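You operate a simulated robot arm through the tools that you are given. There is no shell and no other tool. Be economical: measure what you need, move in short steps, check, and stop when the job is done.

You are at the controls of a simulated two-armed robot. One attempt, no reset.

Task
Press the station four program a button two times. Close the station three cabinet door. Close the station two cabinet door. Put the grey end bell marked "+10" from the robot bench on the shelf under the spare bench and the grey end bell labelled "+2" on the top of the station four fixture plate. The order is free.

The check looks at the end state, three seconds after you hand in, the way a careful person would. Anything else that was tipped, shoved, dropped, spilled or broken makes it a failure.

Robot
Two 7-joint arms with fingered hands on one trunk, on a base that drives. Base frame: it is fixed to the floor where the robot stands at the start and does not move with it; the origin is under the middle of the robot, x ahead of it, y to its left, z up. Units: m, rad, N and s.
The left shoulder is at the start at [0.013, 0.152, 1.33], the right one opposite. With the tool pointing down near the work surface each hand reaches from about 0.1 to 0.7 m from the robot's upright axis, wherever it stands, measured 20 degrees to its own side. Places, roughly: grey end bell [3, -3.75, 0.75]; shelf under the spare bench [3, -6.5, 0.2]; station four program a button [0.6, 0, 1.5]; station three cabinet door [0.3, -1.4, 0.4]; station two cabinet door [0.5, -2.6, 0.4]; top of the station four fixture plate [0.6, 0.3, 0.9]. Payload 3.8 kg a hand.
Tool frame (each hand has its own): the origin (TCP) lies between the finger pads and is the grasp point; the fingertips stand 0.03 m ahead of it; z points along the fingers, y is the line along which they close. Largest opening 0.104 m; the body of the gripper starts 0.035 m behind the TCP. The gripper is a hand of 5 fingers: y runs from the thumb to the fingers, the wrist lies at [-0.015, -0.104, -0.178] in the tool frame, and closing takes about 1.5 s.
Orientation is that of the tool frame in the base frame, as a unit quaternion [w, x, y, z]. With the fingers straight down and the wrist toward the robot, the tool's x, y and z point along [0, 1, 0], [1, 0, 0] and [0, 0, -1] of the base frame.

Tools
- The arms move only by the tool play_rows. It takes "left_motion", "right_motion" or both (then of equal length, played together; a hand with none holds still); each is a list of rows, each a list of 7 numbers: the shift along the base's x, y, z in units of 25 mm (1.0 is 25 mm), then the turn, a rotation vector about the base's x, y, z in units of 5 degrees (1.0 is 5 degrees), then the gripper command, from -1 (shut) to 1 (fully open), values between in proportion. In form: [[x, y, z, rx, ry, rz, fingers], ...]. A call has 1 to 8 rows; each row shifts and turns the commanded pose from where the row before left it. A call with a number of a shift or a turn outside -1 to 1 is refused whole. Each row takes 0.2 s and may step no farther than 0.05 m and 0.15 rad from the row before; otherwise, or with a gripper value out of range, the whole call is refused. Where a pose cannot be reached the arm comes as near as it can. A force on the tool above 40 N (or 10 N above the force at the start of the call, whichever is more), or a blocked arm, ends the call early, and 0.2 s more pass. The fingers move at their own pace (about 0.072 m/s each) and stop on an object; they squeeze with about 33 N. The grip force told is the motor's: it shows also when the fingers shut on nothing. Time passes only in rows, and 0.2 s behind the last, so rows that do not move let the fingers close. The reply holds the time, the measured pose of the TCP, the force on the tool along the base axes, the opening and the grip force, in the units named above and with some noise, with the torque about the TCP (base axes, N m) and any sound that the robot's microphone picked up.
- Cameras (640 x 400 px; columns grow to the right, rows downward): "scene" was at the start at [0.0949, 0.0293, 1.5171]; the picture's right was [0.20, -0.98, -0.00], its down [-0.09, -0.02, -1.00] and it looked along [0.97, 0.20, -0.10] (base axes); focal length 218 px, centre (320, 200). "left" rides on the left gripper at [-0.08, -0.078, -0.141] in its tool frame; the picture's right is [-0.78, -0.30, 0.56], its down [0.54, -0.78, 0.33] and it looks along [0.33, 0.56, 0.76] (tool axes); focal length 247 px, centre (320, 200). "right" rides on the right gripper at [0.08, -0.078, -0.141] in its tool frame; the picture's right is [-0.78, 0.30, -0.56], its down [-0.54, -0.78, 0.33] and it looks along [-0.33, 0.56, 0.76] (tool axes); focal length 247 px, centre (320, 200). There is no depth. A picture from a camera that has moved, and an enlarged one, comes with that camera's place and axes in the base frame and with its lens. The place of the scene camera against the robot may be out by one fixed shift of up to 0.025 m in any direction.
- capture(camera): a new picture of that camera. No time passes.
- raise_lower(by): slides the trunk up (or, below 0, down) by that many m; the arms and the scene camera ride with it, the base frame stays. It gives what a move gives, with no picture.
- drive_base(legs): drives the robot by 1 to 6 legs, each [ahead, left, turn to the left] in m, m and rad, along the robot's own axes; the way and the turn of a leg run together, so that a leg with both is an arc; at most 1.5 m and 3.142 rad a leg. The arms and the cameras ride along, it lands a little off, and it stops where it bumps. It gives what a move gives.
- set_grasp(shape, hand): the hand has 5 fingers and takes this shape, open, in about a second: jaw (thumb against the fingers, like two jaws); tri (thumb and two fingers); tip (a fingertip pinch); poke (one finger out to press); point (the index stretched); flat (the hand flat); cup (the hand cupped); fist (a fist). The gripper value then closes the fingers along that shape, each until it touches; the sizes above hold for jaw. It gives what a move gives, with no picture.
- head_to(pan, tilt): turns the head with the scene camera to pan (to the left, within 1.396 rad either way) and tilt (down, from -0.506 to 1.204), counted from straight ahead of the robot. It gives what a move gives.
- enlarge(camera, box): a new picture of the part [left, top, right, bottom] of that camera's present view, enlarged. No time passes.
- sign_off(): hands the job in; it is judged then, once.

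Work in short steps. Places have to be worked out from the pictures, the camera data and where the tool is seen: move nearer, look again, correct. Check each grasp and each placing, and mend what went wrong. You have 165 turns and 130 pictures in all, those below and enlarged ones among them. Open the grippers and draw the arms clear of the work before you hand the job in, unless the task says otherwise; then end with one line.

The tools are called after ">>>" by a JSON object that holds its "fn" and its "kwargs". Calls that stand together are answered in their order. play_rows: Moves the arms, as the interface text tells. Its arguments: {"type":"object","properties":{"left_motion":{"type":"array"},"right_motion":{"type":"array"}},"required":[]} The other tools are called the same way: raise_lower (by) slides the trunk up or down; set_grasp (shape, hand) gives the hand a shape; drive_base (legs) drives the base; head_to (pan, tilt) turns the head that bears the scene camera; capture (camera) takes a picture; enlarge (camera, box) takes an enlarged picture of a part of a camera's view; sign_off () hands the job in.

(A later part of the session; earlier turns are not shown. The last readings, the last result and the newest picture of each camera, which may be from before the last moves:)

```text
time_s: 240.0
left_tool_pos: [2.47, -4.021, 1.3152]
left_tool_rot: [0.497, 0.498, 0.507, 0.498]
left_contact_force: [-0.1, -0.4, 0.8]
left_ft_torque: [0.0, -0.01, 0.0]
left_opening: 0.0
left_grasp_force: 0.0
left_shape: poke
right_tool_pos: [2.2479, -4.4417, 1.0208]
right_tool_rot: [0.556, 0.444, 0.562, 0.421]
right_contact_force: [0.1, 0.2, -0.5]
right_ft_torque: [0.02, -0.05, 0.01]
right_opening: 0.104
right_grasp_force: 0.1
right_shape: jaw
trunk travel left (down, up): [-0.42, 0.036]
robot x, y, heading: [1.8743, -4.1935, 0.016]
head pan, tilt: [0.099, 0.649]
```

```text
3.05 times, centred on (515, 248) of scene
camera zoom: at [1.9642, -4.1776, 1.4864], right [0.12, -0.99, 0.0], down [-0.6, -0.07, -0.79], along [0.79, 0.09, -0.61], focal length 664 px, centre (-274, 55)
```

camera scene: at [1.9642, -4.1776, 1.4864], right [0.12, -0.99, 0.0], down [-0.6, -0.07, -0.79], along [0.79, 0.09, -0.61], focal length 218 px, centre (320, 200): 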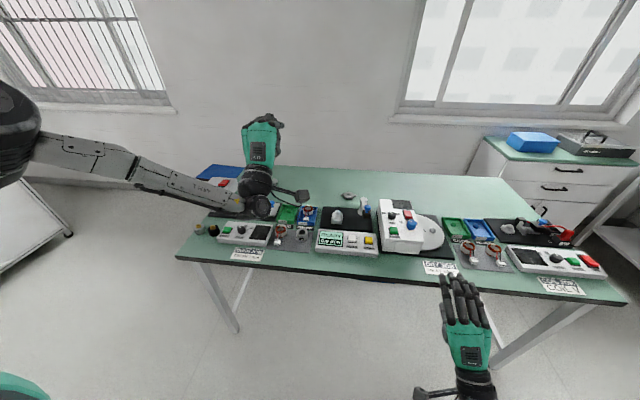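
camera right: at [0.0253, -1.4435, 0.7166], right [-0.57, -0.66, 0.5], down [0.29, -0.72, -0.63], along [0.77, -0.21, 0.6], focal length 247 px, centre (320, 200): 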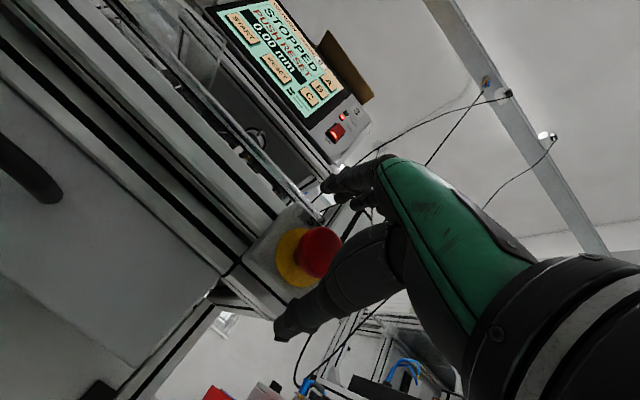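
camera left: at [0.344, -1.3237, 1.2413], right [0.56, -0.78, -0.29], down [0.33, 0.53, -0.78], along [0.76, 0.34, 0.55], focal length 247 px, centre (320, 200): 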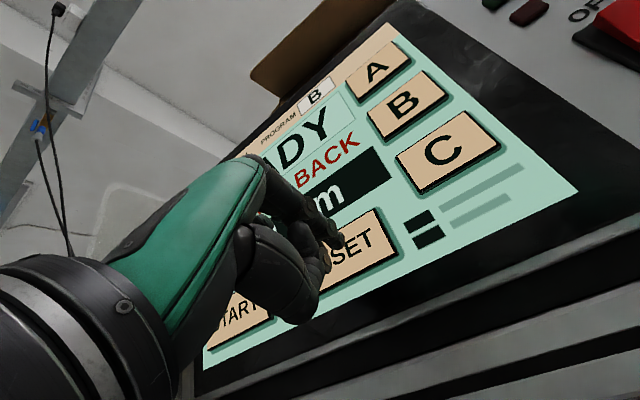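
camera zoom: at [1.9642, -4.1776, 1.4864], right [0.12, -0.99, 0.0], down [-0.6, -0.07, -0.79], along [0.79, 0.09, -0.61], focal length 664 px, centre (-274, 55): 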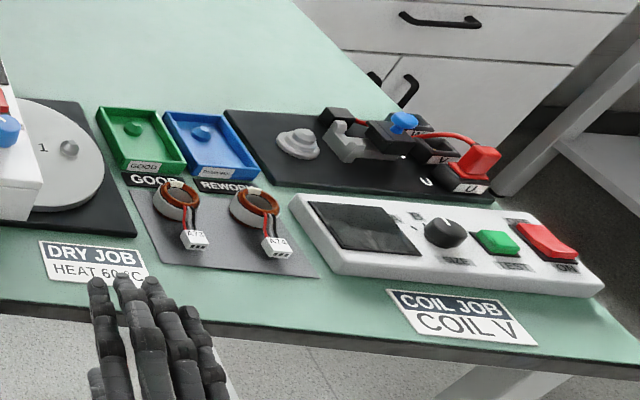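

Two grey discs with ears: one at about [2.93, -4.22], another behind the left arm near [3.03, -3.78]. I set the left hand to jaw and turn both hands fingers-down, pulling back and keeping high.

>>> {"fn": "set_grasp", "kwargs": {"hand": "left", "shape": "jaw"}}

>>> {"fn": "play_rows", "kwargs": {"left_motion": [[-0.6, 0, 0, 0, 1, 0, 1], [-0.6, 0, 0, 0, 1, 0, 1], [-0.6, 0, 0, 0, 1, 0, 1], [-0.6, 0, 0, 0, 1, 0, 1], [-0.6, 0, 0, 0, 1, 0, 1], [-0.6, 0, 0, 0, 1, 0, 1], [-0.6, 0, 0, 0, 1, 0, 1], [-0.6, 0, 0, 0, 1, 0, 1]], "right_motion": [[0, 0, 0.6, 0, 1, 0, 1], [0, 0, 0.6, 0, 1, 0, 1], [0, 0, 0.6, 0, 1, 0, 1], [0, 0, 0.6, 0, 1, 0, 1], [0, 0, 0, 0, 1, 0, 1], [0, 0, 0, 0, 1, 0, 1], [0, 0, 0, 0, 1, 0, 1], [0, 0, 0, 0, 1, 0, 1]]}}

>>> {"fn": "play_rows", "kwargs": {"left_motion": [[0, 0, -0.5, 0, 1, 0, 1], [0, 0, -0.5, 0, 1, 0, 1], [0, 0, -0.5, 0, 1, 0, 1], [0, 0, -0.5, 0, 1, 0, 1], [0, 0, -0.5, 0, 1, 0, 1], [0, 0, -0.5, 0, 1, 0, 1], [0, 0, -0.5, 0, 1, 0, 1], [0, 0, -0.5, 0, 1, 0, 1]], "right_motion": [[0, 0, 0, 0, 1, 0, 1], [0, 0, 0, 0, 1, 0, 1], [0, 0, 0, 0, 1, 0, 1], [0, 0, 0, 0, 1, 0, 1], [0, 0, 0, 0, 1, 0, 1], [0, 0, 0, 0, 1, 0, 1], [0, 0, 0, 0, 1, 0, 1], [0, 0, 0, 0, 1, 0, 1]]}}

>>> {"fn": "drive_base", "kwargs": {"legs": [[0, 0.19, 0], [0.25, 0, 0]]}}

>>> {"fn": "head_to", "kwargs": {"pan": 0.0, "tilt": 0.75}}

>>> {"fn": "capture", "kwargs": {"camera": "scene"}}

```text
time_s: 240.9
left_tool_pos: [2.4698, -4.0213, 1.3158]
left_tool_rot: [0.498, 0.498, 0.507, 0.497]
left_contact_force: [-0.7, 0.6, 0.3]
left_ft_torque: [0.02, 0.01, -0.02]
left_opening: 0.1038
left_grasp_force: 0.1
left_shape: jaw
right_tool_pos: [2.2469, -4.4408, 1.0218]
right_tool_rot: [0.556, 0.445, 0.561, 0.422]
right_contact_force: [0.2, -0.5, -0.8]
right_ft_torque: [0.04, 0.01, 0.01]
right_opening: 0.1038
right_grasp_force: 0.1
right_shape: jaw
trunk travel left (down, up): [-0.42, 0.036]
robot x, y, heading: [1.8764, -4.1993, 0.017]
head pan, tilt: [0.099, 0.649]
```

```text
time_s: 242.7
left_tool_pos: [2.3493, -4.0215, 1.3154]
left_tool_rot: [0.294, 0.638, 0.647, 0.296]
left_contact_force: [0.3, 0.6, 0.6]
left_ft_torque: [0.02, 0.0, -0.04]
left_opening: 0.1041
left_grasp_force: 0.0
left_shape: jaw
right_tool_pos: [2.247, -4.4404, 1.0817]
right_tool_rot: [0.331, 0.563, 0.718, 0.243]
right_contact_force: [0.5, 0.4, -0.1]
right_ft_torque: [0.03, 0.01, 0.01]
right_opening: 0.1036
right_grasp_force: 0.0
right_shape: jaw
trunk travel left (down, up): [-0.42, 0.036]
robot x, y, heading: [1.8749, -4.1999, 0.017]
head pan, tilt: [0.099, 0.649]
```

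```text
time_s: 244.5
left_tool_pos: [2.3504, -4.0231, 1.2141]
left_tool_rot: [0.055, 0.702, 0.708, 0.061]
left_contact_force: [0.6, -0.1, -0.7]
left_ft_torque: [-0.02, 0.04, -0.01]
left_opening: 0.1038
left_grasp_force: 0.2
left_shape: jaw
right_tool_pos: [2.2477, -4.4407, 1.0813]
right_tool_rot: [0.066, 0.611, 0.788, 0.035]
right_contact_force: [0.5, -0.3, -0.1]
right_ft_torque: [0.0, -0.01, -0.01]
right_opening: 0.1037
right_grasp_force: 0.0
right_shape: jaw
trunk travel left (down, up): [-0.42, 0.036]
robot x, y, heading: [1.877, -4.1978, 0.017]
head pan, tilt: [0.099, 0.649]
```

```text
time_s: 247.5
left_tool_pos: [2.5927, -3.8281, 1.2158]
left_tool_rot: [0.056, 0.701, 0.708, 0.061]
left_contact_force: [-0.9, -1.1, 0.2]
left_ft_torque: [-0.01, 0.02, 0.01]
left_opening: 0.1037
left_grasp_force: 0.1
left_shape: jaw
right_tool_pos: [2.491, -4.2461, 1.0822]
right_tool_rot: [0.067, 0.612, 0.787, 0.036]
right_contact_force: [-0.3, 0.5, 0.1]
right_ft_torque: [0.02, 0.01, 0.0]
right_opening: 0.1036
right_grasp_force: 0.1
right_shape: jaw
trunk travel left (down, up): [-0.42, 0.036]
robot x, y, heading: [2.1216, -4.0012, 0.016]
head pan, tilt: [0.099, 0.649]
```

```text
time_s: 248.1
left_tool_pos: [2.5948, -3.8283, 1.2152]
left_tool_rot: [0.055, 0.701, 0.709, 0.06]
left_contact_force: [0.1, -1.3, 0.3]
left_ft_torque: [0.01, -0.02, -0.01]
left_opening: 0.1039
left_grasp_force: 0.1
left_shape: jaw
right_tool_pos: [2.4915, -4.246, 1.0814]
right_tool_rot: [0.066, 0.611, 0.788, 0.036]
right_contact_force: [-0.2, -0.5, -0.5]
right_ft_torque: [0.01, 0.01, 0.01]
right_opening: 0.1036
right_grasp_force: 0.1
right_shape: jaw
trunk travel left (down, up): [-0.42, 0.036]
robot x, y, heading: [2.124, -4.004, 0.018]
head pan, tilt: [0.0, 0.75]
```

```text
38 pictures are left
camera scene: at [2.2052, -3.991, 1.4778], right [0.02, -1.0, 0.0], down [-0.68, -0.01, -0.73], along [0.73, 0.01, -0.68], focal length 218 px, centre (320, 200)
```

scene: 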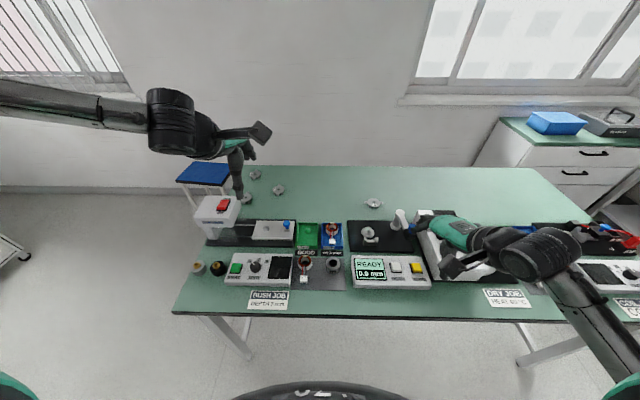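

Several bells appear: at pixels (256,175), (279,189), (247,200), (373,203). I enlarge both areas to read labels.

>>> {"fn": "enlarge", "kwargs": {"camera": "scene", "box": [235, 160, 299, 210]}}

>>> {"fn": "enlarge", "kwargs": {"camera": "scene", "box": [350, 185, 400, 220]}}

```text
8.00 times, centred on (267, 185) of scene
camera zoom: at [2.2052, -3.991, 1.4778], right [0.02, -1.0, 0.0], down [-0.68, -0.01, -0.73], along [0.73, 0.01, -0.68], focal length 1743 px, centre (744, 320)
```

zoom: 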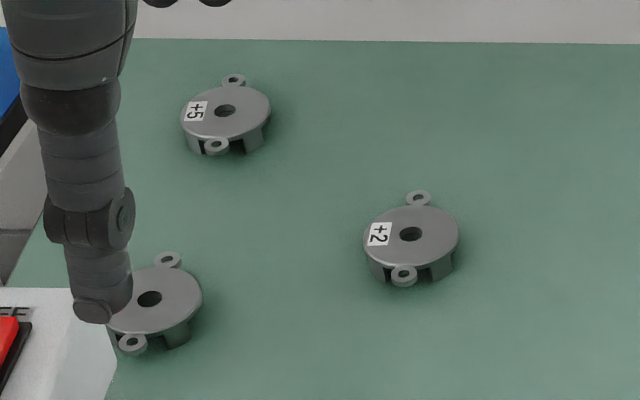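

```text
11.43 times, centred on (375, 202) of scene
camera zoom: at [2.2052, -3.991, 1.4778], right [0.02, -1.0, 0.0], down [-0.68, -0.01, -0.73], along [0.73, 0.01, -0.68], focal length 2490 px, centre (-309, 171)
```

zoom: 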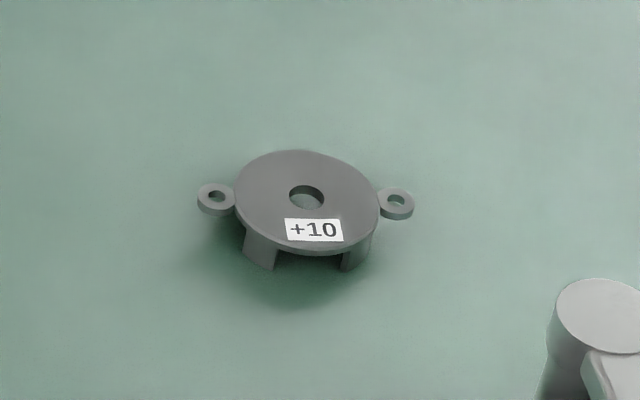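

"+10" lies at about [2.948, -4.234, top 0.775] and "+2" at [3.033, -3.77]. I close in 0.14 m to the bench edge so the arms can reach.

>>> {"fn": "drive_base", "kwargs": {"legs": [[0.14, 0, -0.016]]}}

>>> {"fn": "play_rows", "kwargs": {"right_motion": [[1, 0, 0, 0, 0, 0, 1], [1, 0, 0, 0, 0, 0, 1], [1, 0, -0.2, 0, 0, 0, 1], [1, 0, -0.5, 0, 0, 0, 1], [1, 0, -1, 0, 0, 0, 1], [1, 0, -1, 0, 0, 0, 1], [1, 0, -1, 0, 0, 0, 1]]}}

>>> {"fn": "capture", "kwargs": {"camera": "right"}}

```text
time_s: 249.5
left_tool_pos: [2.7358, -3.8342, 1.216]
left_tool_rot: [0.056, 0.707, 0.702, 0.061]
left_contact_force: [-0.4, -0.1, -0.3]
left_ft_torque: [-0.02, 0.01, 0.03]
left_opening: 0.104
left_grasp_force: 0.0
left_shape: jaw
right_tool_pos: [2.6263, -4.2499, 1.0828]
right_tool_rot: [0.067, 0.618, 0.782, 0.036]
right_contact_force: [-0.2, 0.3, -0.7]
right_ft_torque: [0.01, -0.01, -0.04]
right_opening: 0.1034
right_grasp_force: 0.1
right_shape: jaw
trunk travel left (down, up): [-0.42, 0.036]
robot x, y, heading: [2.2626, -4.0036, -0.003]
head pan, tilt: [0.0, 0.75]
```

```text
time_s: 251.1
left_tool_pos: [2.7377, -3.8344, 1.2155]
left_tool_rot: [0.056, 0.707, 0.702, 0.059]
left_contact_force: [-0.5, -0.6, -0.7]
left_ft_torque: [-0.01, 0.0, 0.0]
left_opening: 0.1039
left_grasp_force: 0.0
left_shape: jaw
right_tool_pos: [2.8043, -4.2505, 0.9879]
right_tool_rot: [0.066, 0.617, 0.783, 0.035]
right_contact_force: [0.6, -0.4, 0.3]
right_ft_torque: [0.0, -0.01, 0.01]
right_opening: 0.1033
right_grasp_force: 0.1
right_shape: jaw
trunk travel left (down, up): [-0.42, 0.036]
robot x, y, heading: [2.2601, -4.002, -0.001]
head pan, tilt: [0.0, 0.75]
```

```text
35 pictures are left
camera right: at [2.6911, -4.187, 1.1127], right [0.38, -0.67, 0.64], down [-0.58, -0.71, -0.4], along [0.72, -0.22, -0.66], focal length 247 px, centre (320, 200)
```

right: 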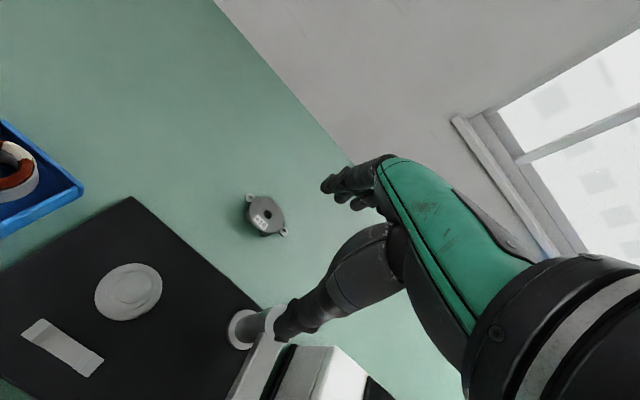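

The hand camera agrees: "+10" at [2.94, -4.234]. I move over it at z ≈ 0.87 and check.

>>> {"fn": "play_rows", "kwargs": {"right_motion": [[1, 0.3, -0.2, 0, 0, 0, 1], [1, 0.3, -0.4, 0, 0, 0, 1], [1, 0, -0.7, 0, 0, 0, 1], [1, 0, -1, 0, 0, 0, 1], [1, 0, -1, 0, 0, 0, 1], [0.4, 0, -1, 0, 0, 0, 1], [0, 0, 0, 0, 0, 0, 1]]}}

>>> {"fn": "capture", "kwargs": {"camera": "right"}}

```text
time_s: 252.7
left_tool_pos: [2.7375, -3.8352, 1.2149]
left_tool_rot: [0.056, 0.708, 0.702, 0.061]
left_contact_force: [0.1, 1.0, 0.2]
left_ft_torque: [0.04, -0.05, 0.0]
left_opening: 0.1037
left_grasp_force: 0.1
left_shape: jaw
right_tool_pos: [2.9373, -4.2349, 0.8826]
right_tool_rot: [0.067, 0.618, 0.783, 0.037]
right_contact_force: [-0.4, -0.2, 0.1]
right_ft_torque: [0.03, -0.02, -0.01]
right_opening: 0.1038
right_grasp_force: 0.2
right_shape: jaw
trunk travel left (down, up): [-0.42, 0.036]
robot x, y, heading: [2.2606, -4.0011, 0.005]
head pan, tilt: [0.0, 0.75]
```

```text
34 pictures are left
camera right: at [2.8231, -4.1715, 1.0065], right [0.38, -0.67, 0.64], down [-0.58, -0.71, -0.41], along [0.72, -0.21, -0.65], focal length 247 px, centre (320, 200)
```

right: 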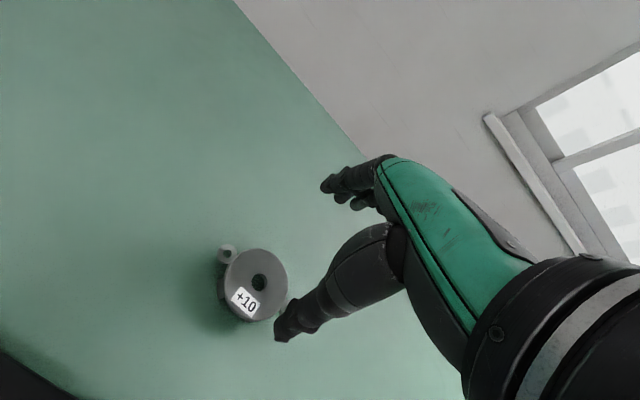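

Triangulating the two hand views puts the bell top at [2.912, -4.23, 0.81]. I shift back 2.5 cm and descend to TCP 0.83.

>>> {"fn": "play_rows", "kwargs": {"right_motion": [[-1, 0.2, 0, 0, 0, 0, 1], [0, 0, -0.7, 0, 0, 0, 1], [0, 0, -0.7, 0, 0, 0, 1], [0, 0, -0.7, 0, 0, 0, 1], [0, 0, 0, 0, 0, 0, 1]]}}

>>> {"fn": "capture", "kwargs": {"camera": "right"}}

```text
time_s: 253.9
left_tool_pos: [2.7371, -3.8337, 1.2154]
left_tool_rot: [0.055, 0.708, 0.702, 0.061]
left_contact_force: [1.0, 0.2, 0.0]
left_ft_torque: [-0.01, 0.02, 0.0]
left_opening: 0.1038
left_grasp_force: 0.1
left_shape: jaw
right_tool_pos: [2.9129, -4.2305, 0.8464]
right_tool_rot: [0.066, 0.618, 0.782, 0.034]
right_contact_force: [-0.4, -0.4, -0.4]
right_ft_torque: [0.02, 0.0, 0.01]
right_opening: 0.1041
right_grasp_force: 0.2
right_shape: jaw
right hand out of reach, approached as far as the arm can: row 4
trunk travel left (down, up): [-0.42, 0.036]
robot x, y, heading: [2.2628, -4.0043, 0.003]
head pan, tilt: [0.0, 0.75]
```

```text
33 pictures are left
camera right: at [2.7993, -4.1674, 0.9707], right [0.38, -0.67, 0.64], down [-0.58, -0.71, -0.4], along [0.72, -0.21, -0.66], focal length 247 px, centre (320, 200)
```

right: 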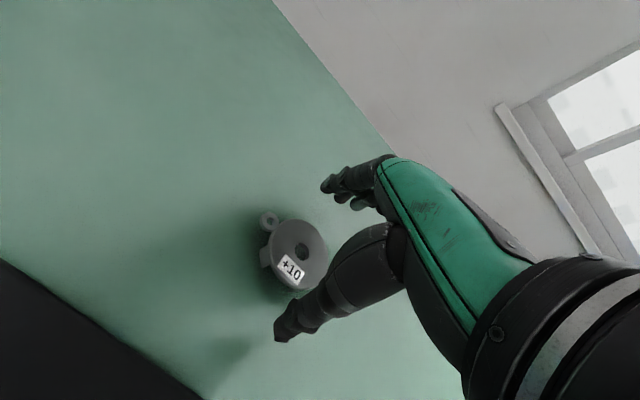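

The hand is aligned; the arm can't go lower, so I use the trunk: 3 cm down, then close.

>>> {"fn": "raise_lower", "kwargs": {"by": -0.028}}

>>> {"fn": "play_rows", "kwargs": {"right_motion": [[0, 0, 0, 0, 0, 0, 0], [0, 0, 0, 0, 0, 0, -1], [0, 0, 0, 0, 0, 0, -1], [0, 0, 0, 0, 0, 0, -1], [0, 0, 0, 0, 0, 0, -1], [0, 0, 0, 0, 0, 0, -1], [0, 0, 0, 0, 0, 0, -1]]}}

>>> {"fn": "capture", "kwargs": {"camera": "right"}}

```text
time_s: 254.5
left_tool_pos: [2.7343, -3.8315, 1.1866]
left_tool_rot: [0.057, 0.707, 0.702, 0.058]
left_contact_force: [0.7, 0.5, 0.3]
left_ft_torque: [0.04, 0.02, 0.03]
left_opening: 0.1041
left_grasp_force: 0.1
left_shape: jaw
right_tool_pos: [2.9228, -4.2256, 0.8333]
right_tool_rot: [0.077, 0.618, 0.781, 0.048]
right_contact_force: [-1.9, 0.5, 13.3]
right_ft_torque: [-0.23, 0.95, -0.09]
right_opening: 0.1043
right_grasp_force: 0.0
right_shape: jaw
trunk travel left (down, up): [-0.393, 0.063]
robot x, y, heading: [2.2593, -4.0037, 0.005]
head pan, tilt: [0.0, 0.75]
stopped: the force on the tool passed its limit at 45 N (the readings are from after the stop); the commanded pose is now the measured one
```

```text
time_s: 256.1
left_tool_pos: [2.7322, -3.8315, 1.1894]
left_tool_rot: [0.058, 0.707, 0.702, 0.06]
left_contact_force: [-0.3, -0.3, -0.1]
left_ft_torque: [-0.02, -0.01, 0.0]
left_opening: 0.1039
left_grasp_force: 0.0
left_shape: jaw
right_tool_pos: [2.9201, -4.2257, 0.8345]
right_tool_rot: [0.077, 0.617, 0.782, 0.047]
right_contact_force: [-5.7, 2.4, 29.5]
right_ft_torque: [-0.41, 2.11, -0.25]
right_opening: 0.0487
right_grasp_force: 33.0
right_shape: jaw
trunk travel left (down, up): [-0.393, 0.063]
robot x, y, heading: [2.2566, -3.9991, 0.0]
head pan, tilt: [0.0, 0.75]
```

```text
32 pictures are left
camera right: at [2.8027, -4.1635, 0.9561], right [0.36, -0.67, 0.65], down [-0.56, -0.71, -0.42], along [0.74, -0.21, -0.63], focal length 247 px, centre (320, 200)
```

right: 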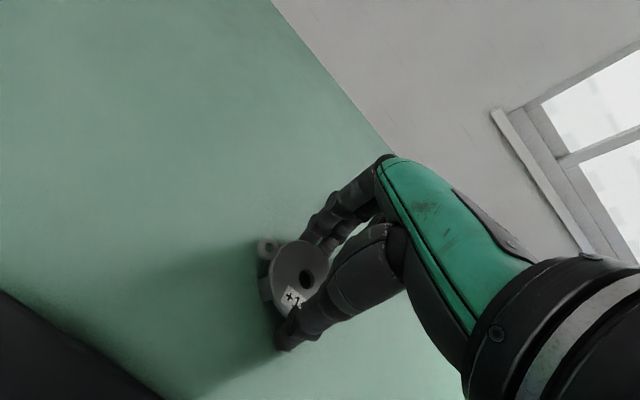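

Gripped at 0.049 m with 33 N; the thumb tip pressed on the table. I lift 5 cm and check.

>>> {"fn": "play_rows", "kwargs": {"right_motion": [[0, 0, 0.5, 0, 0, 0, -1], [0, 0, 0.7, 0, 0, 0, -1], [0, 0, 0.8, 0, 0, 0, -1], [-0.5, 0, 1, 0, 0, 0, -1], [-1, 0, 1, 0, 0, 0, -1]]}}

>>> {"fn": "capture", "kwargs": {"camera": "right"}}

```text
time_s: 257.3
left_tool_pos: [2.7367, -3.8337, 1.1878]
left_tool_rot: [0.056, 0.707, 0.703, 0.061]
left_contact_force: [-0.8, -0.2, 0.2]
left_ft_torque: [0.0, 0.01, -0.01]
left_opening: 0.1037
left_grasp_force: 0.0
left_shape: jaw
right_tool_pos: [2.8823, -4.2278, 0.9307]
right_tool_rot: [0.075, 0.618, 0.781, 0.045]
right_contact_force: [-0.3, 1.1, -0.7]
right_ft_torque: [-0.03, -0.01, 0.0]
right_opening: 0.0437
right_grasp_force: 32.7
right_shape: jaw
trunk travel left (down, up): [-0.393, 0.063]
robot x, y, heading: [2.2608, -4.0035, 0.005]
head pan, tilt: [0.0, 0.75]
```

```text
31 pictures are left
camera right: at [2.7666, -4.1656, 1.0525], right [0.36, -0.67, 0.64], down [-0.57, -0.71, -0.42], along [0.74, -0.21, -0.64], focal length 247 px, centre (320, 200)
```

right: 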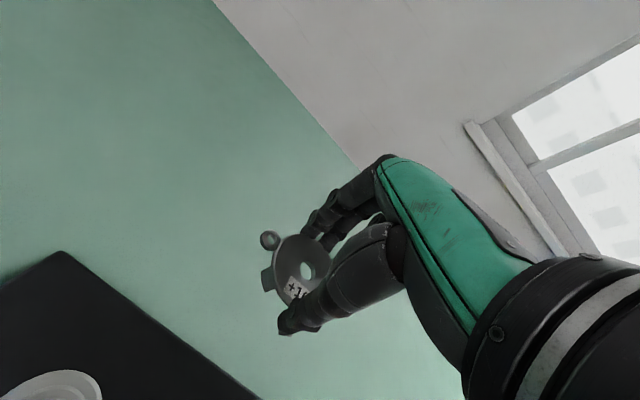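

"+10" is held securely. I raise and retract it, while the left hand yaws about -50° and moves above "+2" (refined [2.992, -3.78, 0.81]).

>>> {"fn": "play_rows", "kwargs": {"right_motion": [[-0.5, 0, 1, 0, 0, 0, -1], [-0.5, 0, 1, 0, 0, 0, -1], [-0.5, 0, 1, 0, 0, 0, -1], [-0.5, 0, 1, 0, 0, 0, -1], [-0.5, 0, 1, 0, 0, 0, -1], [-0.5, 0, 1, 0, 0, 0, -1], [-0.5, 0, 1, 0, 0, 0, -1], [-0.5, 0, 1, 0, 0, 0, -1]], "left_motion": [[0.8, 0.25, 0, 0, 0, -1, 1], [0.8, 0.25, 0, 0, 0, -1, 1], [0.8, 0.25, 0, 0, 0, -1, 1], [0.8, 0.25, 0, 0, 0, -1, 1], [0.8, 0.25, 0, 0, 0, -1, 1], [0.8, 0.25, 0, 0, 0, -1, 1], [0.8, 0.25, 0, 0, 0, -1, 1], [0.8, 0.25, 0, 0, 0, -1, 1]]}}

>>> {"fn": "raise_lower", "kwargs": {"by": -0.13}}

>>> {"fn": "capture", "kwargs": {"camera": "left"}}

```text
time_s: 259.1
left_tool_pos: [2.8983, -3.7834, 1.1872]
left_tool_rot: [0.074, 0.905, 0.418, 0.035]
left_contact_force: [-0.1, -0.1, -0.5]
left_ft_torque: [-0.04, 0.01, 0.0]
left_opening: 0.1037
left_grasp_force: 0.1
left_shape: jaw
right_tool_pos: [2.785, -4.228, 1.1314]
right_tool_rot: [0.075, 0.617, 0.782, 0.045]
right_contact_force: [-0.7, 0.1, 0.4]
right_ft_torque: [-0.04, 0.0, 0.0]
right_opening: 0.0434
right_grasp_force: 33.1
right_shape: jaw
trunk travel left (down, up): [-0.393, 0.063]
robot x, y, heading: [2.2575, -4.0035, 0.006]
head pan, tilt: [0.0, 0.75]
```

```text
time_s: 260.7
left_tool_pos: [2.8973, -3.7841, 1.0574]
left_tool_rot: [0.073, 0.905, 0.418, 0.038]
left_contact_force: [0.6, -0.3, 0.4]
left_ft_torque: [-0.04, -0.01, -0.01]
left_opening: 0.1041
left_grasp_force: 0.0
left_shape: jaw
right_tool_pos: [2.7852, -4.2273, 1.0019]
right_tool_rot: [0.074, 0.618, 0.782, 0.045]
right_contact_force: [1.1, 0.1, 0.6]
right_ft_torque: [-0.03, -0.03, -0.01]
right_opening: 0.0436
right_grasp_force: 33.2
right_shape: jaw
trunk travel left (down, up): [-0.263, 0.193]
robot x, y, heading: [2.2615, -4.0033, 0.005]
head pan, tilt: [0.0, 0.75]
```

```text
30 pictures are left
camera left: at [2.7702, -3.7817, 1.1833], right [-0.65, -0.46, -0.6], down [-0.19, 0.87, -0.45], along [0.73, -0.18, -0.66], focal length 247 px, centre (320, 200)
```

left: 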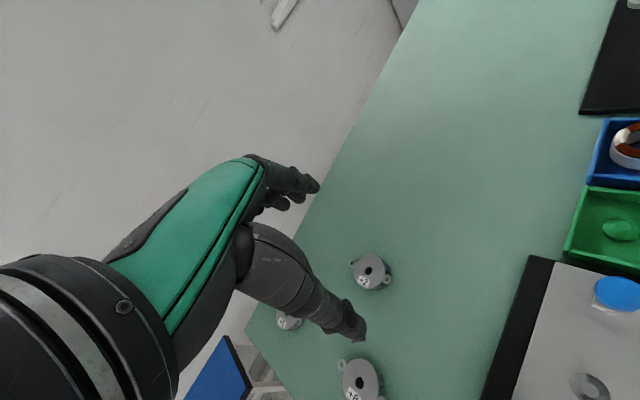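

"+2" confirmed at [2.991, -3.787]. I yaw another -40° so the grip is across the ears, and move over it at z ≈ 0.92.

>>> {"fn": "play_rows", "kwargs": {"left_motion": [[0.47, 0, 0, 0, 0, -1, 1], [0.47, 0, 0, 0, 0, -1, 1], [0.47, 0, -0.5, 0, 0, -1, 1], [0.47, 0, -0.8, 0, 0, -1, 1], [0.47, 0, -1, 0, 0, -1, 1], [0.47, 0, -1, 0, 0, -1, 1], [0.47, 0, -1, 0, 0, -1, 1], [0.47, 0, -1, 0, 0, -1, 1]]}}

>>> {"fn": "capture", "kwargs": {"camera": "left"}}

```text
time_s: 262.5
left_tool_pos: [2.8613, -3.8139, 1.0118]
left_tool_rot: [0.08, 0.993, 0.083, 0.01]
left_contact_force: [1.0, -0.1, 0.2]
left_ft_torque: [0.0, 0.01, 0.0]
left_opening: 0.1038
left_grasp_force: 0.0
left_shape: jaw
left hand out of reach, approached as far as the arm can: row 4, 5, 6, 7, 8
right_tool_pos: [2.7847, -4.2273, 0.9997]
right_tool_rot: [0.074, 0.617, 0.782, 0.046]
right_contact_force: [0.3, 0.1, 1.0]
right_ft_torque: [-0.01, -0.05, -0.01]
right_opening: 0.0437
right_grasp_force: 33.0
right_shape: jaw
trunk travel left (down, up): [-0.263, 0.193]
robot x, y, heading: [2.2594, -3.9995, 0.004]
head pan, tilt: [0.0, 0.75]
```

```text
29 pictures are left
camera left: at [2.7664, -3.7311, 1.1374], right [-0.8, 0.07, -0.6], down [0.41, 0.79, -0.45], along [0.45, -0.6, -0.66], focal length 247 px, centre (320, 200)
```

left: 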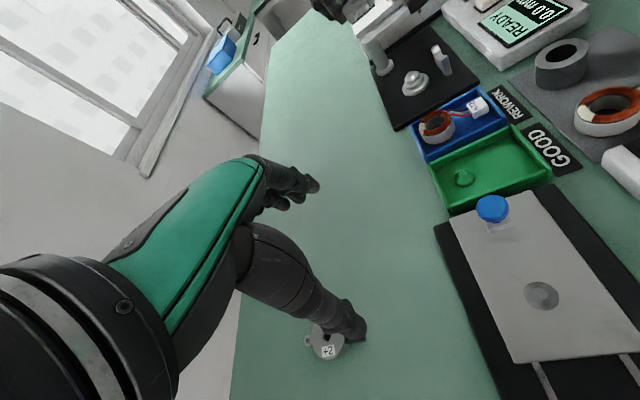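

At that yaw the arm can't reach. Better to approach from the bench's left end, facing -y, where the default grip crosses the ears. I undo the yaw, then drive around the corner.

>>> {"fn": "play_rows", "kwargs": {"left_motion": [[-0.5, 0, 0.5, 0, 0, 1, 1], [-0.5, 0, 0.5, 0, 0, 1, 1], [-0.5, 0, 0.5, 0, 0, 1, 1], [-0.5, 0, 0.5, 0, 0, 1, 1], [-0.5, 0, 0.5, 0, 0, 1, 1], [-0.5, 0, 0.5, 0, 0, 1, 1], [-0.5, 0, 0, 0, 0, 1, 1], [-0.5, 0, 0, 0, 0, 1, 1]]}}

>>> {"fn": "play_rows", "kwargs": {"left_motion": [[-0.5, 0, 0, 0, 0, 1, 1], [-0.5, 0, 0, 0, 0, 1, 1], [-0.5, 0, 0, 0, 0, 1, 1], [-0.5, 0, 0, 0, 0, 1, 1], [0, 0, 0, 0, 0, 1, 1], [0, 0, 0, 0, 0, 1, 1], [0, 0, 0, 0, 0, 1, 1], [0, 0, 0, 0, 0, 1, 1]], "right_motion": [[-1, 0, 0.3, 0, 0, 0, -1], [-1, 0, 0.3, 0, 0, 0, -1], [-1, 0, 0.3, 0, 0, 0, -1], [-1, 0, 0.3, 0, 0, 0, -1], [0, 0, 0, 0, 0, 0, -1], [0, 0, 0, 0, 0, 0, -1], [0, 0, 0, 0, 0, 0, -1], [0, 0, 0, 0, 0, 0, -1]]}}

>>> {"fn": "drive_base", "kwargs": {"legs": [[-0.3, 0, 0], [0, 0.93, 0], [0.85, 0, 0], [0, 0, -1.5708]]}}

>>> {"fn": "capture", "kwargs": {"camera": "scene"}}

```text
time_s: 264.3
left_tool_pos: [2.7624, -3.8157, 1.0874]
left_tool_rot: [0.073, 0.904, 0.42, 0.036]
left_contact_force: [-0.1, -1.0, -0.3]
left_ft_torque: [-0.01, -0.03, 0.02]
left_opening: 0.1039
left_grasp_force: 0.1
left_shape: jaw
right_tool_pos: [2.7837, -4.2275, 1.0006]
right_tool_rot: [0.075, 0.618, 0.782, 0.045]
right_contact_force: [-0.6, 0.3, -0.3]
right_ft_torque: [0.02, 0.01, 0.0]
right_opening: 0.0438
right_grasp_force: 32.7
right_shape: jaw
trunk travel left (down, up): [-0.263, 0.193]
robot x, y, heading: [2.2614, -4.0043, 0.002]
head pan, tilt: [0.0, 0.75]
```

```text
time_s: 266.1
left_tool_pos: [2.7124, -3.8161, 1.0863]
left_tool_rot: [0.055, 0.706, 0.703, 0.06]
left_contact_force: [-0.1, 0.9, 0.4]
left_ft_torque: [0.01, 0.03, 0.02]
left_opening: 0.1038
left_grasp_force: 0.1
left_shape: jaw
right_tool_pos: [2.6852, -4.2282, 1.0306]
right_tool_rot: [0.074, 0.618, 0.781, 0.044]
right_contact_force: [0.5, -1.0, -0.7]
right_ft_torque: [0.02, 0.0, -0.01]
right_opening: 0.0434
right_grasp_force: 33.0
right_shape: jaw
trunk travel left (down, up): [-0.263, 0.193]
robot x, y, heading: [2.2604, -4.0028, 0.003]
head pan, tilt: [0.0, 0.75]
```

```text
time_s: 280.5
left_tool_pos: [2.9909, -3.5347, 1.0873]
left_tool_rot: [0.081, 0.997, -0.004, 0.003]
left_contact_force: [-0.5, -0.1, -0.5]
left_ft_torque: [0.01, 0.02, -0.02]
left_opening: 0.1039
left_grasp_force: 0.0
left_shape: jaw
right_tool_pos: [2.5785, -3.5051, 1.0309]
right_tool_rot: [0.084, 0.99, 0.114, -0.021]
right_contact_force: [0.4, 0.8, 0.1]
right_ft_torque: [0.0, -0.01, -0.01]
right_opening: 0.0432
right_grasp_force: 32.6
right_shape: jaw
trunk travel left (down, up): [-0.263, 0.193]
robot x, y, heading: [2.8053, -3.0819, -1.572]
head pan, tilt: [0.0, 0.75]
```

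```text
28 pictures are left
camera scene: at [2.8051, -3.197, 1.3072], right [-1.0, 0.0, 0.0], down [0.0, 0.75, -0.66], along [0.0, -0.66, -0.75], focal length 218 px, centre (320, 200)
```

scene: 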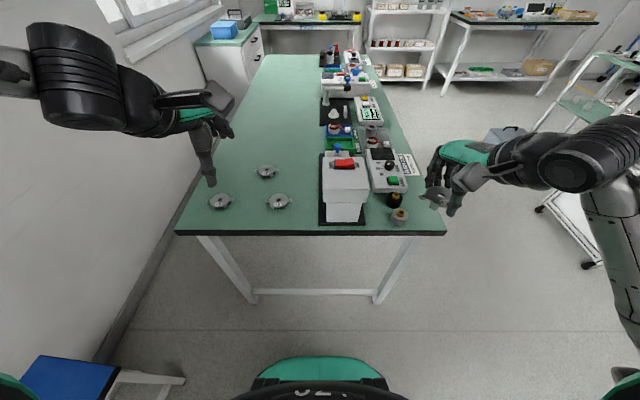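

Great view: "+2" is the middle one, ears along x, and the left hand closes along y. I drive 0.12 m ahead, then move over it.

>>> {"fn": "drive_base", "kwargs": {"legs": [[0.12, 0, 0]]}}

>>> {"fn": "play_rows", "kwargs": {"left_motion": [[0, -1, 0, 0, 0, 0, 1], [0, -1, -0.5, 0, 0, 0, 1], [0, -1, -1, 0, 0, 0, 1], [0, -1, -1, 0, 0, 0, 1], [0, -1, -1, 0, 0, 0, 1], [0, 0, -1, 0, 0, 0, 1], [0, 0, -1, 0, 0, 0, 1], [0, 0, -1, 0, 0, 0, 1]]}}

>>> {"fn": "capture", "kwargs": {"camera": "left"}}

```text
time_s: 281.7
left_tool_pos: [2.9896, -3.6522, 1.087]
left_tool_rot: [0.082, 0.997, -0.004, 0.002]
left_contact_force: [-0.1, -0.1, -0.1]
left_ft_torque: [0.01, 0.03, -0.01]
left_opening: 0.104
left_grasp_force: 0.0
left_shape: jaw
right_tool_pos: [2.579, -3.6243, 1.0311]
right_tool_rot: [0.085, 0.99, 0.115, -0.021]
right_contact_force: [0.1, -0.4, -1.2]
right_ft_torque: [0.02, -0.01, 0.02]
right_opening: 0.0436
right_grasp_force: 33.1
right_shape: jaw
trunk travel left (down, up): [-0.263, 0.193]
robot x, y, heading: [2.8029, -3.2015, -1.569]
head pan, tilt: [0.0, 0.75]
```

```text
time_s: 283.5
left_tool_pos: [2.9913, -3.7801, 0.9235]
left_tool_rot: [0.08, 0.997, -0.005, 0.002]
left_contact_force: [0.0, 0.4, -0.5]
left_ft_torque: [-0.04, 0.03, 0.05]
left_opening: 0.104
left_grasp_force: 0.0
left_shape: jaw
right_tool_pos: [2.5797, -3.6257, 1.0311]
right_tool_rot: [0.084, 0.99, 0.115, -0.02]
right_contact_force: [0.2, -1.3, -0.4]
right_ft_torque: [-0.02, 0.01, -0.01]
right_opening: 0.0435
right_grasp_force: 32.9
right_shape: jaw
trunk travel left (down, up): [-0.263, 0.193]
robot x, y, heading: [2.802, -3.2024, -1.57]
head pan, tilt: [0.0, 0.75]
```

```text
27 pictures are left
camera left: at [2.9122, -3.6794, 1.0492], right [-0.77, 0.21, -0.6], down [0.54, 0.71, -0.45], along [0.33, -0.67, -0.66], focal length 247 px, centre (320, 200)
```

left: 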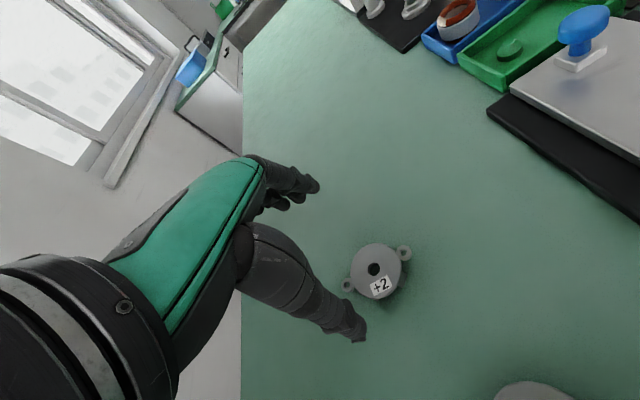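

Bell at [2.992, -3.788]. I shift 8 mm and descend to TCP ≈ 0.838, then close.

>>> {"fn": "play_rows", "kwargs": {"left_motion": [[0, -0.3, -0.7, 0, 0, 0, 1], [0, 0, -0.7, 0, 0, 0, 1], [0, 0, -0.7, 0, 0, 0, 1], [0, 0, -0.7, 0, 0, 0, 1], [0, 0, -0.5, 0, 0, 0, 1], [0, 0, 0, 0, 0, 0, 1]]}}

>>> {"fn": "capture", "kwargs": {"camera": "left"}}

```text
time_s: 284.9
left_tool_pos: [2.9946, -3.7819, 0.8468]
left_tool_rot: [0.082, 0.997, -0.004, 0.002]
left_contact_force: [-0.5, 0.9, 0.1]
left_ft_torque: [-0.01, 0.02, 0.01]
left_opening: 0.1038
left_grasp_force: 0.1
left_shape: jaw
left hand out of reach, approached as far as the arm can: row 5
right_tool_pos: [2.5787, -3.6251, 1.0309]
right_tool_rot: [0.084, 0.99, 0.115, -0.021]
right_contact_force: [0.1, 0.1, -0.5]
right_ft_torque: [0.0, -0.04, -0.01]
right_opening: 0.0435
right_grasp_force: 33.3
right_shape: jaw
trunk travel left (down, up): [-0.263, 0.193]
robot x, y, heading: [2.8047, -3.204, -1.567]
head pan, tilt: [0.0, 0.75]
```

```text
26 pictures are left
camera left: at [2.9154, -3.683, 0.9718], right [-0.77, 0.21, -0.6], down [0.54, 0.71, -0.45], along [0.33, -0.67, -0.66], focal length 247 px, centre (320, 200)
```

left: 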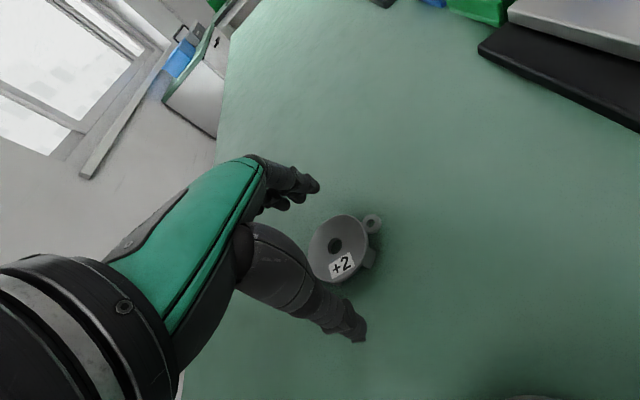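

Aligned. I lower the trunk 1.2 cm and close.

>>> {"fn": "raise_lower", "kwargs": {"by": -0.012}}

>>> {"fn": "play_rows", "kwargs": {"left_motion": [[0, 0, 0, 0, 0, 0, 0], [0, 0, 0, 0, 0, 0, -1], [0, 0, 0, 0, 0, 0, -1], [0, 0, 0, 0, 0, 0, -1], [0, 0, 0, 0, 0, 0, -1], [0, 0, 0, 0, 0, 0, -1], [0, 0, 0, 0, 0, 0, -1]]}}

>>> {"fn": "play_rows", "kwargs": {"left_motion": [[0, 0, 0.4, 0, 0, 0, -1], [0, 0, 0.6, 0, 0, 0, -1], [0, 0, 0.8, 0, 0, 0, -1], [0, 0, 1, 0, 0, 0, -1], [0, 0.5, 1, 0, 0, 0, -1], [0, 0.5, 1, 0, 0, 0, -1]]}}

>>> {"fn": "capture", "kwargs": {"camera": "left"}}

```text
time_s: 285.5
left_tool_pos: [2.9937, -3.7825, 0.8357]
left_tool_rot: [0.083, 0.997, -0.004, 0.002]
left_contact_force: [-0.6, -1.6, 9.3]
left_ft_torque: [0.51, 0.04, 0.02]
left_opening: 0.1042
left_grasp_force: 0.1
left_shape: jaw
right_tool_pos: [2.5772, -3.6261, 1.02]
right_tool_rot: [0.085, 0.99, 0.114, -0.021]
right_contact_force: [0.7, 0.6, -0.5]
right_ft_torque: [0.01, 0.01, 0.0]
right_opening: 0.0436
right_grasp_force: 32.5
right_shape: jaw
trunk travel left (down, up): [-0.251, 0.205]
robot x, y, heading: [2.8052, -3.2041, -1.568]
head pan, tilt: [0.0, 0.75]
```

```text
time_s: 287.1
left_tool_pos: [2.9927, -3.7801, 0.8381]
left_tool_rot: [0.084, 0.996, -0.004, 0.003]
left_contact_force: [-1.7, 8.2, 26.0]
left_ft_torque: [1.91, 0.13, 0.07]
left_opening: 0.0463
left_grasp_force: 33.3
left_shape: jaw
right_tool_pos: [2.5769, -3.6216, 1.0203]
right_tool_rot: [0.087, 0.989, 0.114, -0.02]
right_contact_force: [0.0, 0.0, -0.9]
right_ft_torque: [-0.05, 0.01, 0.03]
right_opening: 0.0435
right_grasp_force: 33.0
right_shape: jaw
trunk travel left (down, up): [-0.251, 0.205]
robot x, y, heading: [2.8038, -3.2021, -1.568]
head pan, tilt: [0.0, 0.75]
```

```text
time_s: 288.5
left_tool_pos: [2.994, -3.7575, 0.9562]
left_tool_rot: [0.081, 0.997, -0.005, 0.001]
left_contact_force: [0.3, 0.6, -0.1]
left_ft_torque: [0.01, -0.01, 0.0]
left_opening: 0.0456
left_grasp_force: 33.3
left_shape: jaw
right_tool_pos: [2.5782, -3.6255, 1.0187]
right_tool_rot: [0.084, 0.99, 0.115, -0.021]
right_contact_force: [0.2, 0.5, -0.6]
right_ft_torque: [-0.03, -0.02, -0.01]
right_opening: 0.0434
right_grasp_force: 32.9
right_shape: jaw
trunk travel left (down, up): [-0.251, 0.205]
robot x, y, heading: [2.7977, -3.2018, -1.567]
head pan, tilt: [0.0, 0.75]
```

```text
25 pictures are left
camera left: at [2.9151, -3.6581, 1.0806], right [-0.77, 0.21, -0.6], down [0.54, 0.71, -0.45], along [0.33, -0.67, -0.66], focal length 247 px, centre (320, 200)
```

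left: 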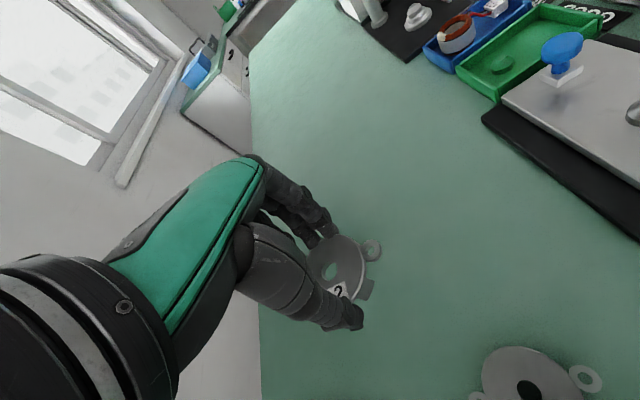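

Both bells held. I retract/raise the left hand, then drive back along the bench to face the spare bench.

>>> {"fn": "play_rows", "kwargs": {"left_motion": [[0, 1, 1, 0, 0, 0, -1], [0, 1, 1, 0, 0, 0, -1], [0, 1, 1, 0, 0, 0, -1], [0, 1, 1, 0, 0, 0, -1], [0, 1, 1, 0, 0, 0, -1], [0, 1, 1, 0, 0, 0, -1], [0, 1, 1, 0, 0, 0, -1], [0, 1, 1, 0, 0, 0, -1]], "right_motion": [[0, 0.5, 0.3, 0, 0, 0, -1], [0, 0.5, 0.3, 0, 0, 0, -1], [0, 0.5, 0.3, 0, 0, 0, -1], [0, 0.5, 0.3, 0, 0, 0, -1], [0, 0.5, 0, 0, 0, 0, -1], [0, 0.5, 0, 0, 0, 0, -1], [0, 0.5, 0, 0, 0, 0, -1], [0, 0.5, 0, 0, 0, 0, -1]]}}

>>> {"fn": "drive_base", "kwargs": {"legs": [[-0.15, 0, 0], [0, -0.88, 0], [1.2, 0, 0], [1.25, 0, 0], [0, 0.9, 0]]}}

>>> {"fn": "head_to", "kwargs": {"pan": -0.1, "tilt": 0.7}}

>>> {"fn": "capture", "kwargs": {"camera": "scene"}}

```text
time_s: 290.3
left_tool_pos: [2.9921, -3.574, 1.1672]
left_tool_rot: [0.081, 0.997, -0.005, 0.002]
left_contact_force: [-0.1, 0.7, -0.8]
left_ft_torque: [-0.02, 0.0, 0.02]
left_opening: 0.0455
left_grasp_force: 32.9
left_shape: jaw
left hand out of reach, approached as far as the arm can: row 7, 8
right_tool_pos: [2.5603, -3.6111, 1.0635]
right_tool_rot: [0.084, 0.989, 0.116, -0.02]
right_contact_force: [-0.1, -1.4, -0.1]
right_ft_torque: [-0.01, 0.04, -0.02]
right_opening: 0.0436
right_grasp_force: 32.9
right_shape: jaw
right hand out of reach, approached as far as the arm can: row 1, 2, 3, 4, 5, 6, 7, 8
trunk travel left (down, up): [-0.251, 0.205]
robot x, y, heading: [2.8043, -3.2017, -1.569]
head pan, tilt: [0.0, 0.75]
```

```text
time_s: 311.9
left_tool_pos: [3.0395, -5.8631, 1.1671]
left_tool_rot: [0.081, 0.997, 0.005, 0.004]
left_contact_force: [-0.3, 0.2, -0.9]
left_ft_torque: [-0.01, -0.01, -0.03]
left_opening: 0.0455
left_grasp_force: 32.5
left_shape: jaw
right_tool_pos: [2.6076, -5.9054, 1.0625]
right_tool_rot: [0.084, 0.988, 0.124, -0.019]
right_contact_force: [-0.3, 0.5, -1.4]
right_ft_torque: [-0.03, 0.01, -0.02]
right_opening: 0.0435
right_grasp_force: 32.9
right_shape: jaw
trunk travel left (down, up): [-0.251, 0.205]
robot x, y, heading: [2.8447, -5.4911, -1.549]
head pan, tilt: [0.0, 0.75]
```

```text
time_s: 312.6
left_tool_pos: [3.0401, -5.8622, 1.1656]
left_tool_rot: [0.081, 0.997, 0.004, 0.002]
left_contact_force: [-0.4, 0.1, -0.9]
left_ft_torque: [0.02, -0.02, 0.0]
left_opening: 0.0454
left_grasp_force: 32.8
left_shape: jaw
right_tool_pos: [2.6079, -5.9048, 1.062]
right_tool_rot: [0.084, 0.988, 0.124, -0.019]
right_contact_force: [-0.2, -0.7, 0.1]
right_ft_torque: [-0.01, -0.03, 0.01]
right_opening: 0.0435
right_grasp_force: 32.8
right_shape: jaw
trunk travel left (down, up): [-0.251, 0.205]
robot x, y, heading: [2.8434, -5.4967, -1.555]
head pan, tilt: [-0.099, 0.7]
```

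```text
24 pictures are left
camera scene: at [2.8399, -5.6139, 1.2974], right [-1.0, 0.08, 0.01], down [0.05, 0.72, -0.69], along [-0.06, -0.69, -0.73], focal length 218 px, centre (320, 200)
```

scene: 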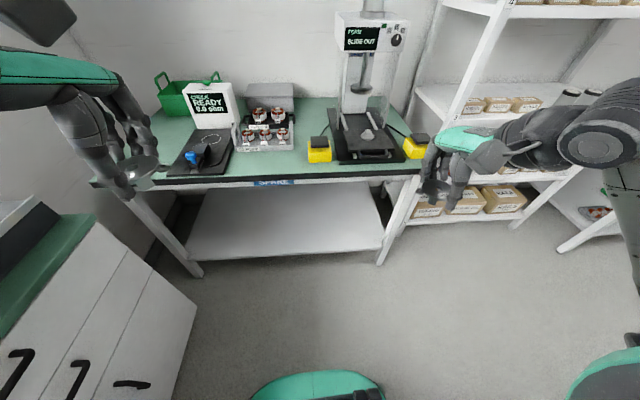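

The shelf is empty and lit; its front edge is near y -6.2, z ≈ 0.2–0.28. I lower the right hand in front of the bench before going underneath.

>>> {"fn": "play_rows", "kwargs": {"right_motion": [[0, -0.5, -0.5, 0, 0, 0, -1], [0, -0.5, -1, 0, 0, 0, -1], [0, -0.5, -1, 0, 0, 0, -1], [0, -0.5, -1, 0, 0, 0, -1], [0, -0.5, -1, 0, 0, 0, -1], [0, 0, -1, 0, 0, 0, -1], [0, 0, -1, 0, 0, 0, -1], [0, 0, -1, 0, 0, 0, -1]]}}

>>> {"fn": "play_rows", "kwargs": {"right_motion": [[0, 0, -1, 0, 0, 0, -1], [0, 0, -1, 0, 0, 0, -1], [0, 0, -1, 0, 0, 0, -1], [0, 0, -1, 0, 0, 0, -1], [0, 0, -1, 0, 0, 0, -1], [0, 0, -1, 0, 0, 0, -1], [0, 0, -1, 0, 0, 0, -1], [0, 0, -1, 0, 0, 0, -1]]}}

>>> {"fn": "raise_lower", "kwargs": {"by": -0.24}}

```text
time_s: 314.4
left_tool_pos: [3.0406, -5.862, 1.1662]
left_tool_rot: [0.08, 0.997, 0.005, 0.004]
left_contact_force: [-0.5, 0.4, 1.0]
left_ft_torque: [0.03, 0.02, 0.01]
left_opening: 0.0456
left_grasp_force: 33.1
left_shape: jaw
right_tool_pos: [2.6078, -5.9686, 0.8727]
right_tool_rot: [0.084, 0.989, 0.124, -0.02]
right_contact_force: [0.9, 0.0, 0.1]
right_ft_torque: [-0.01, -0.04, 0.0]
right_opening: 0.0435
right_grasp_force: 33.1
right_shape: jaw
trunk travel left (down, up): [-0.251, 0.205]
robot x, y, heading: [2.8447, -5.4906, -1.549]
head pan, tilt: [-0.099, 0.7]
```

```text
time_s: 316.2
left_tool_pos: [3.0397, -5.8628, 1.1665]
left_tool_rot: [0.08, 0.997, 0.005, 0.003]
left_contact_force: [-0.1, -0.8, 0.0]
left_ft_torque: [-0.01, 0.03, -0.01]
left_opening: 0.0454
left_grasp_force: 32.8
left_shape: jaw
right_tool_pos: [2.6077, -5.9692, 0.6745]
right_tool_rot: [0.084, 0.989, 0.123, -0.021]
right_contact_force: [0.2, 0.6, -0.6]
right_ft_torque: [-0.02, -0.02, 0.0]
right_opening: 0.0438
right_grasp_force: 33.1
right_shape: jaw
trunk travel left (down, up): [-0.251, 0.205]
robot x, y, heading: [2.8453, -5.4913, -1.55]
head pan, tilt: [-0.099, 0.7]
```

```text
time_s: 318.7
left_tool_pos: [3.0412, -5.9378, 0.751]
left_tool_rot: [-0.117, 0.993, 0.004, 0.001]
left_contact_force: [-0.4, 0.0, 0.1]
left_ft_torque: [-0.01, -0.02, 0.01]
left_opening: 0.0454
left_grasp_force: 32.6
left_shape: jaw
right_tool_pos: [2.6072, -5.969, 0.4349]
right_tool_rot: [0.085, 0.988, 0.125, -0.019]
right_contact_force: [0.1, -0.6, -0.4]
right_ft_torque: [0.0, 0.04, 0.01]
right_opening: 0.0433
right_grasp_force: 32.6
right_shape: jaw
trunk travel left (down, up): [-0.011, 0.445]
robot x, y, heading: [2.8498, -5.4922, -1.551]
head pan, tilt: [-0.099, 0.7]
```

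The left hand dipped with the torso lean, so I raise it to ~0.95 while lowering the right to ~0.31.

>>> {"fn": "play_rows", "kwargs": {"left_motion": [[0, 0.3, 1, 0, 0, 0, -1], [0, 0.3, 1, 0, 0, 0, -1], [0, 0, 1, 0, 0, 0, -1], [0, 0, 1, 0, 0, 0, -1], [0, 0, 1, 0, 0, 0, -1], [0, 0, 1, 0, 0, 0, -1], [0, 0, 1, 0, 0, 0, -1], [0, 0, 1, 0, 0, 0, -1]], "right_motion": [[0, 0, -1, 0, 0, 0, -1], [0, 0, -1, 0, 0, 0, -1], [0, 0, -1, 0, 0, 0, -1], [0, 0, -1, 0, 0, 0, -1], [0, 0, -0.5, 0, 0, 0, -1], [0, 0, 0, 0, 0, 0, -1], [0, 0, 0, 0, 0, 0, -1], [0, 0, 0, 0, 0, 0, -1]]}}

>>> {"fn": "capture", "kwargs": {"camera": "right"}}

>>> {"fn": "capture", "kwargs": {"camera": "scene"}}

```text
time_s: 320.5
left_tool_pos: [3.0405, -5.9224, 0.9517]
left_tool_rot: [-0.117, 0.993, 0.005, 0.0]
left_contact_force: [0.4, -0.2, -0.5]
left_ft_torque: [0.03, -0.01, 0.01]
left_opening: 0.0454
left_grasp_force: 32.5
left_shape: jaw
right_tool_pos: [2.6076, -5.9672, 0.323]
right_tool_rot: [0.084, 0.988, 0.124, -0.02]
right_contact_force: [0.3, -0.1, -0.4]
right_ft_torque: [0.02, -0.01, 0.0]
right_opening: 0.0434
right_grasp_force: 32.8
right_shape: jaw
trunk travel left (down, up): [-0.011, 0.445]
robot x, y, heading: [2.8417, -5.4928, -1.548]
head pan, tilt: [-0.099, 0.7]
```

```text
23 pictures are left
camera right: at [2.6685, -5.8502, 0.4449], right [-0.67, -0.38, 0.64], down [-0.72, 0.56, -0.42], along [-0.2, -0.74, -0.64], focal length 247 px, centre (320, 200)
```

right: 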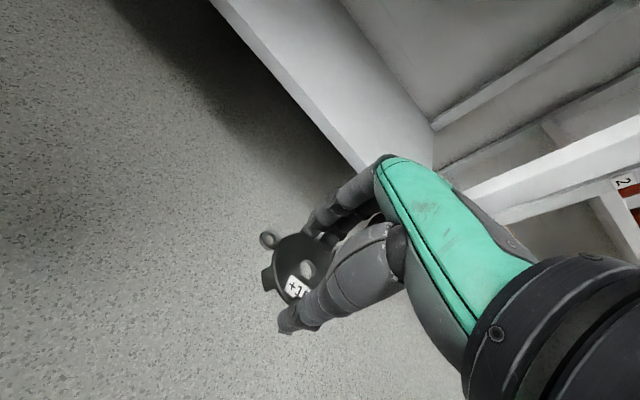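

```text
22 pictures are left
camera scene: at [2.8423, -5.7643, 0.9611], right [-1.0, 0.07, 0.05], down [0.05, 0.93, -0.35], along [-0.07, -0.35, -0.93], focal length 218 px, centre (320, 200)
```

scene: 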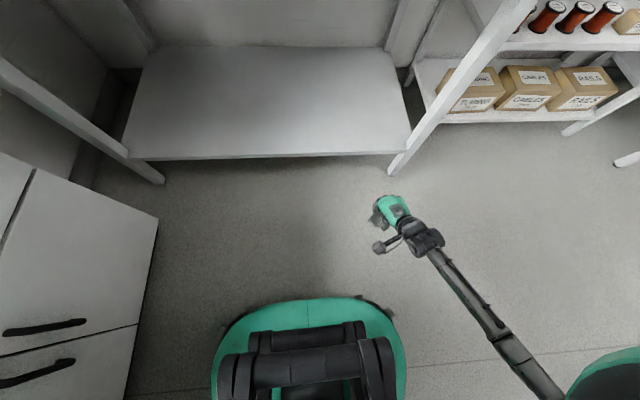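

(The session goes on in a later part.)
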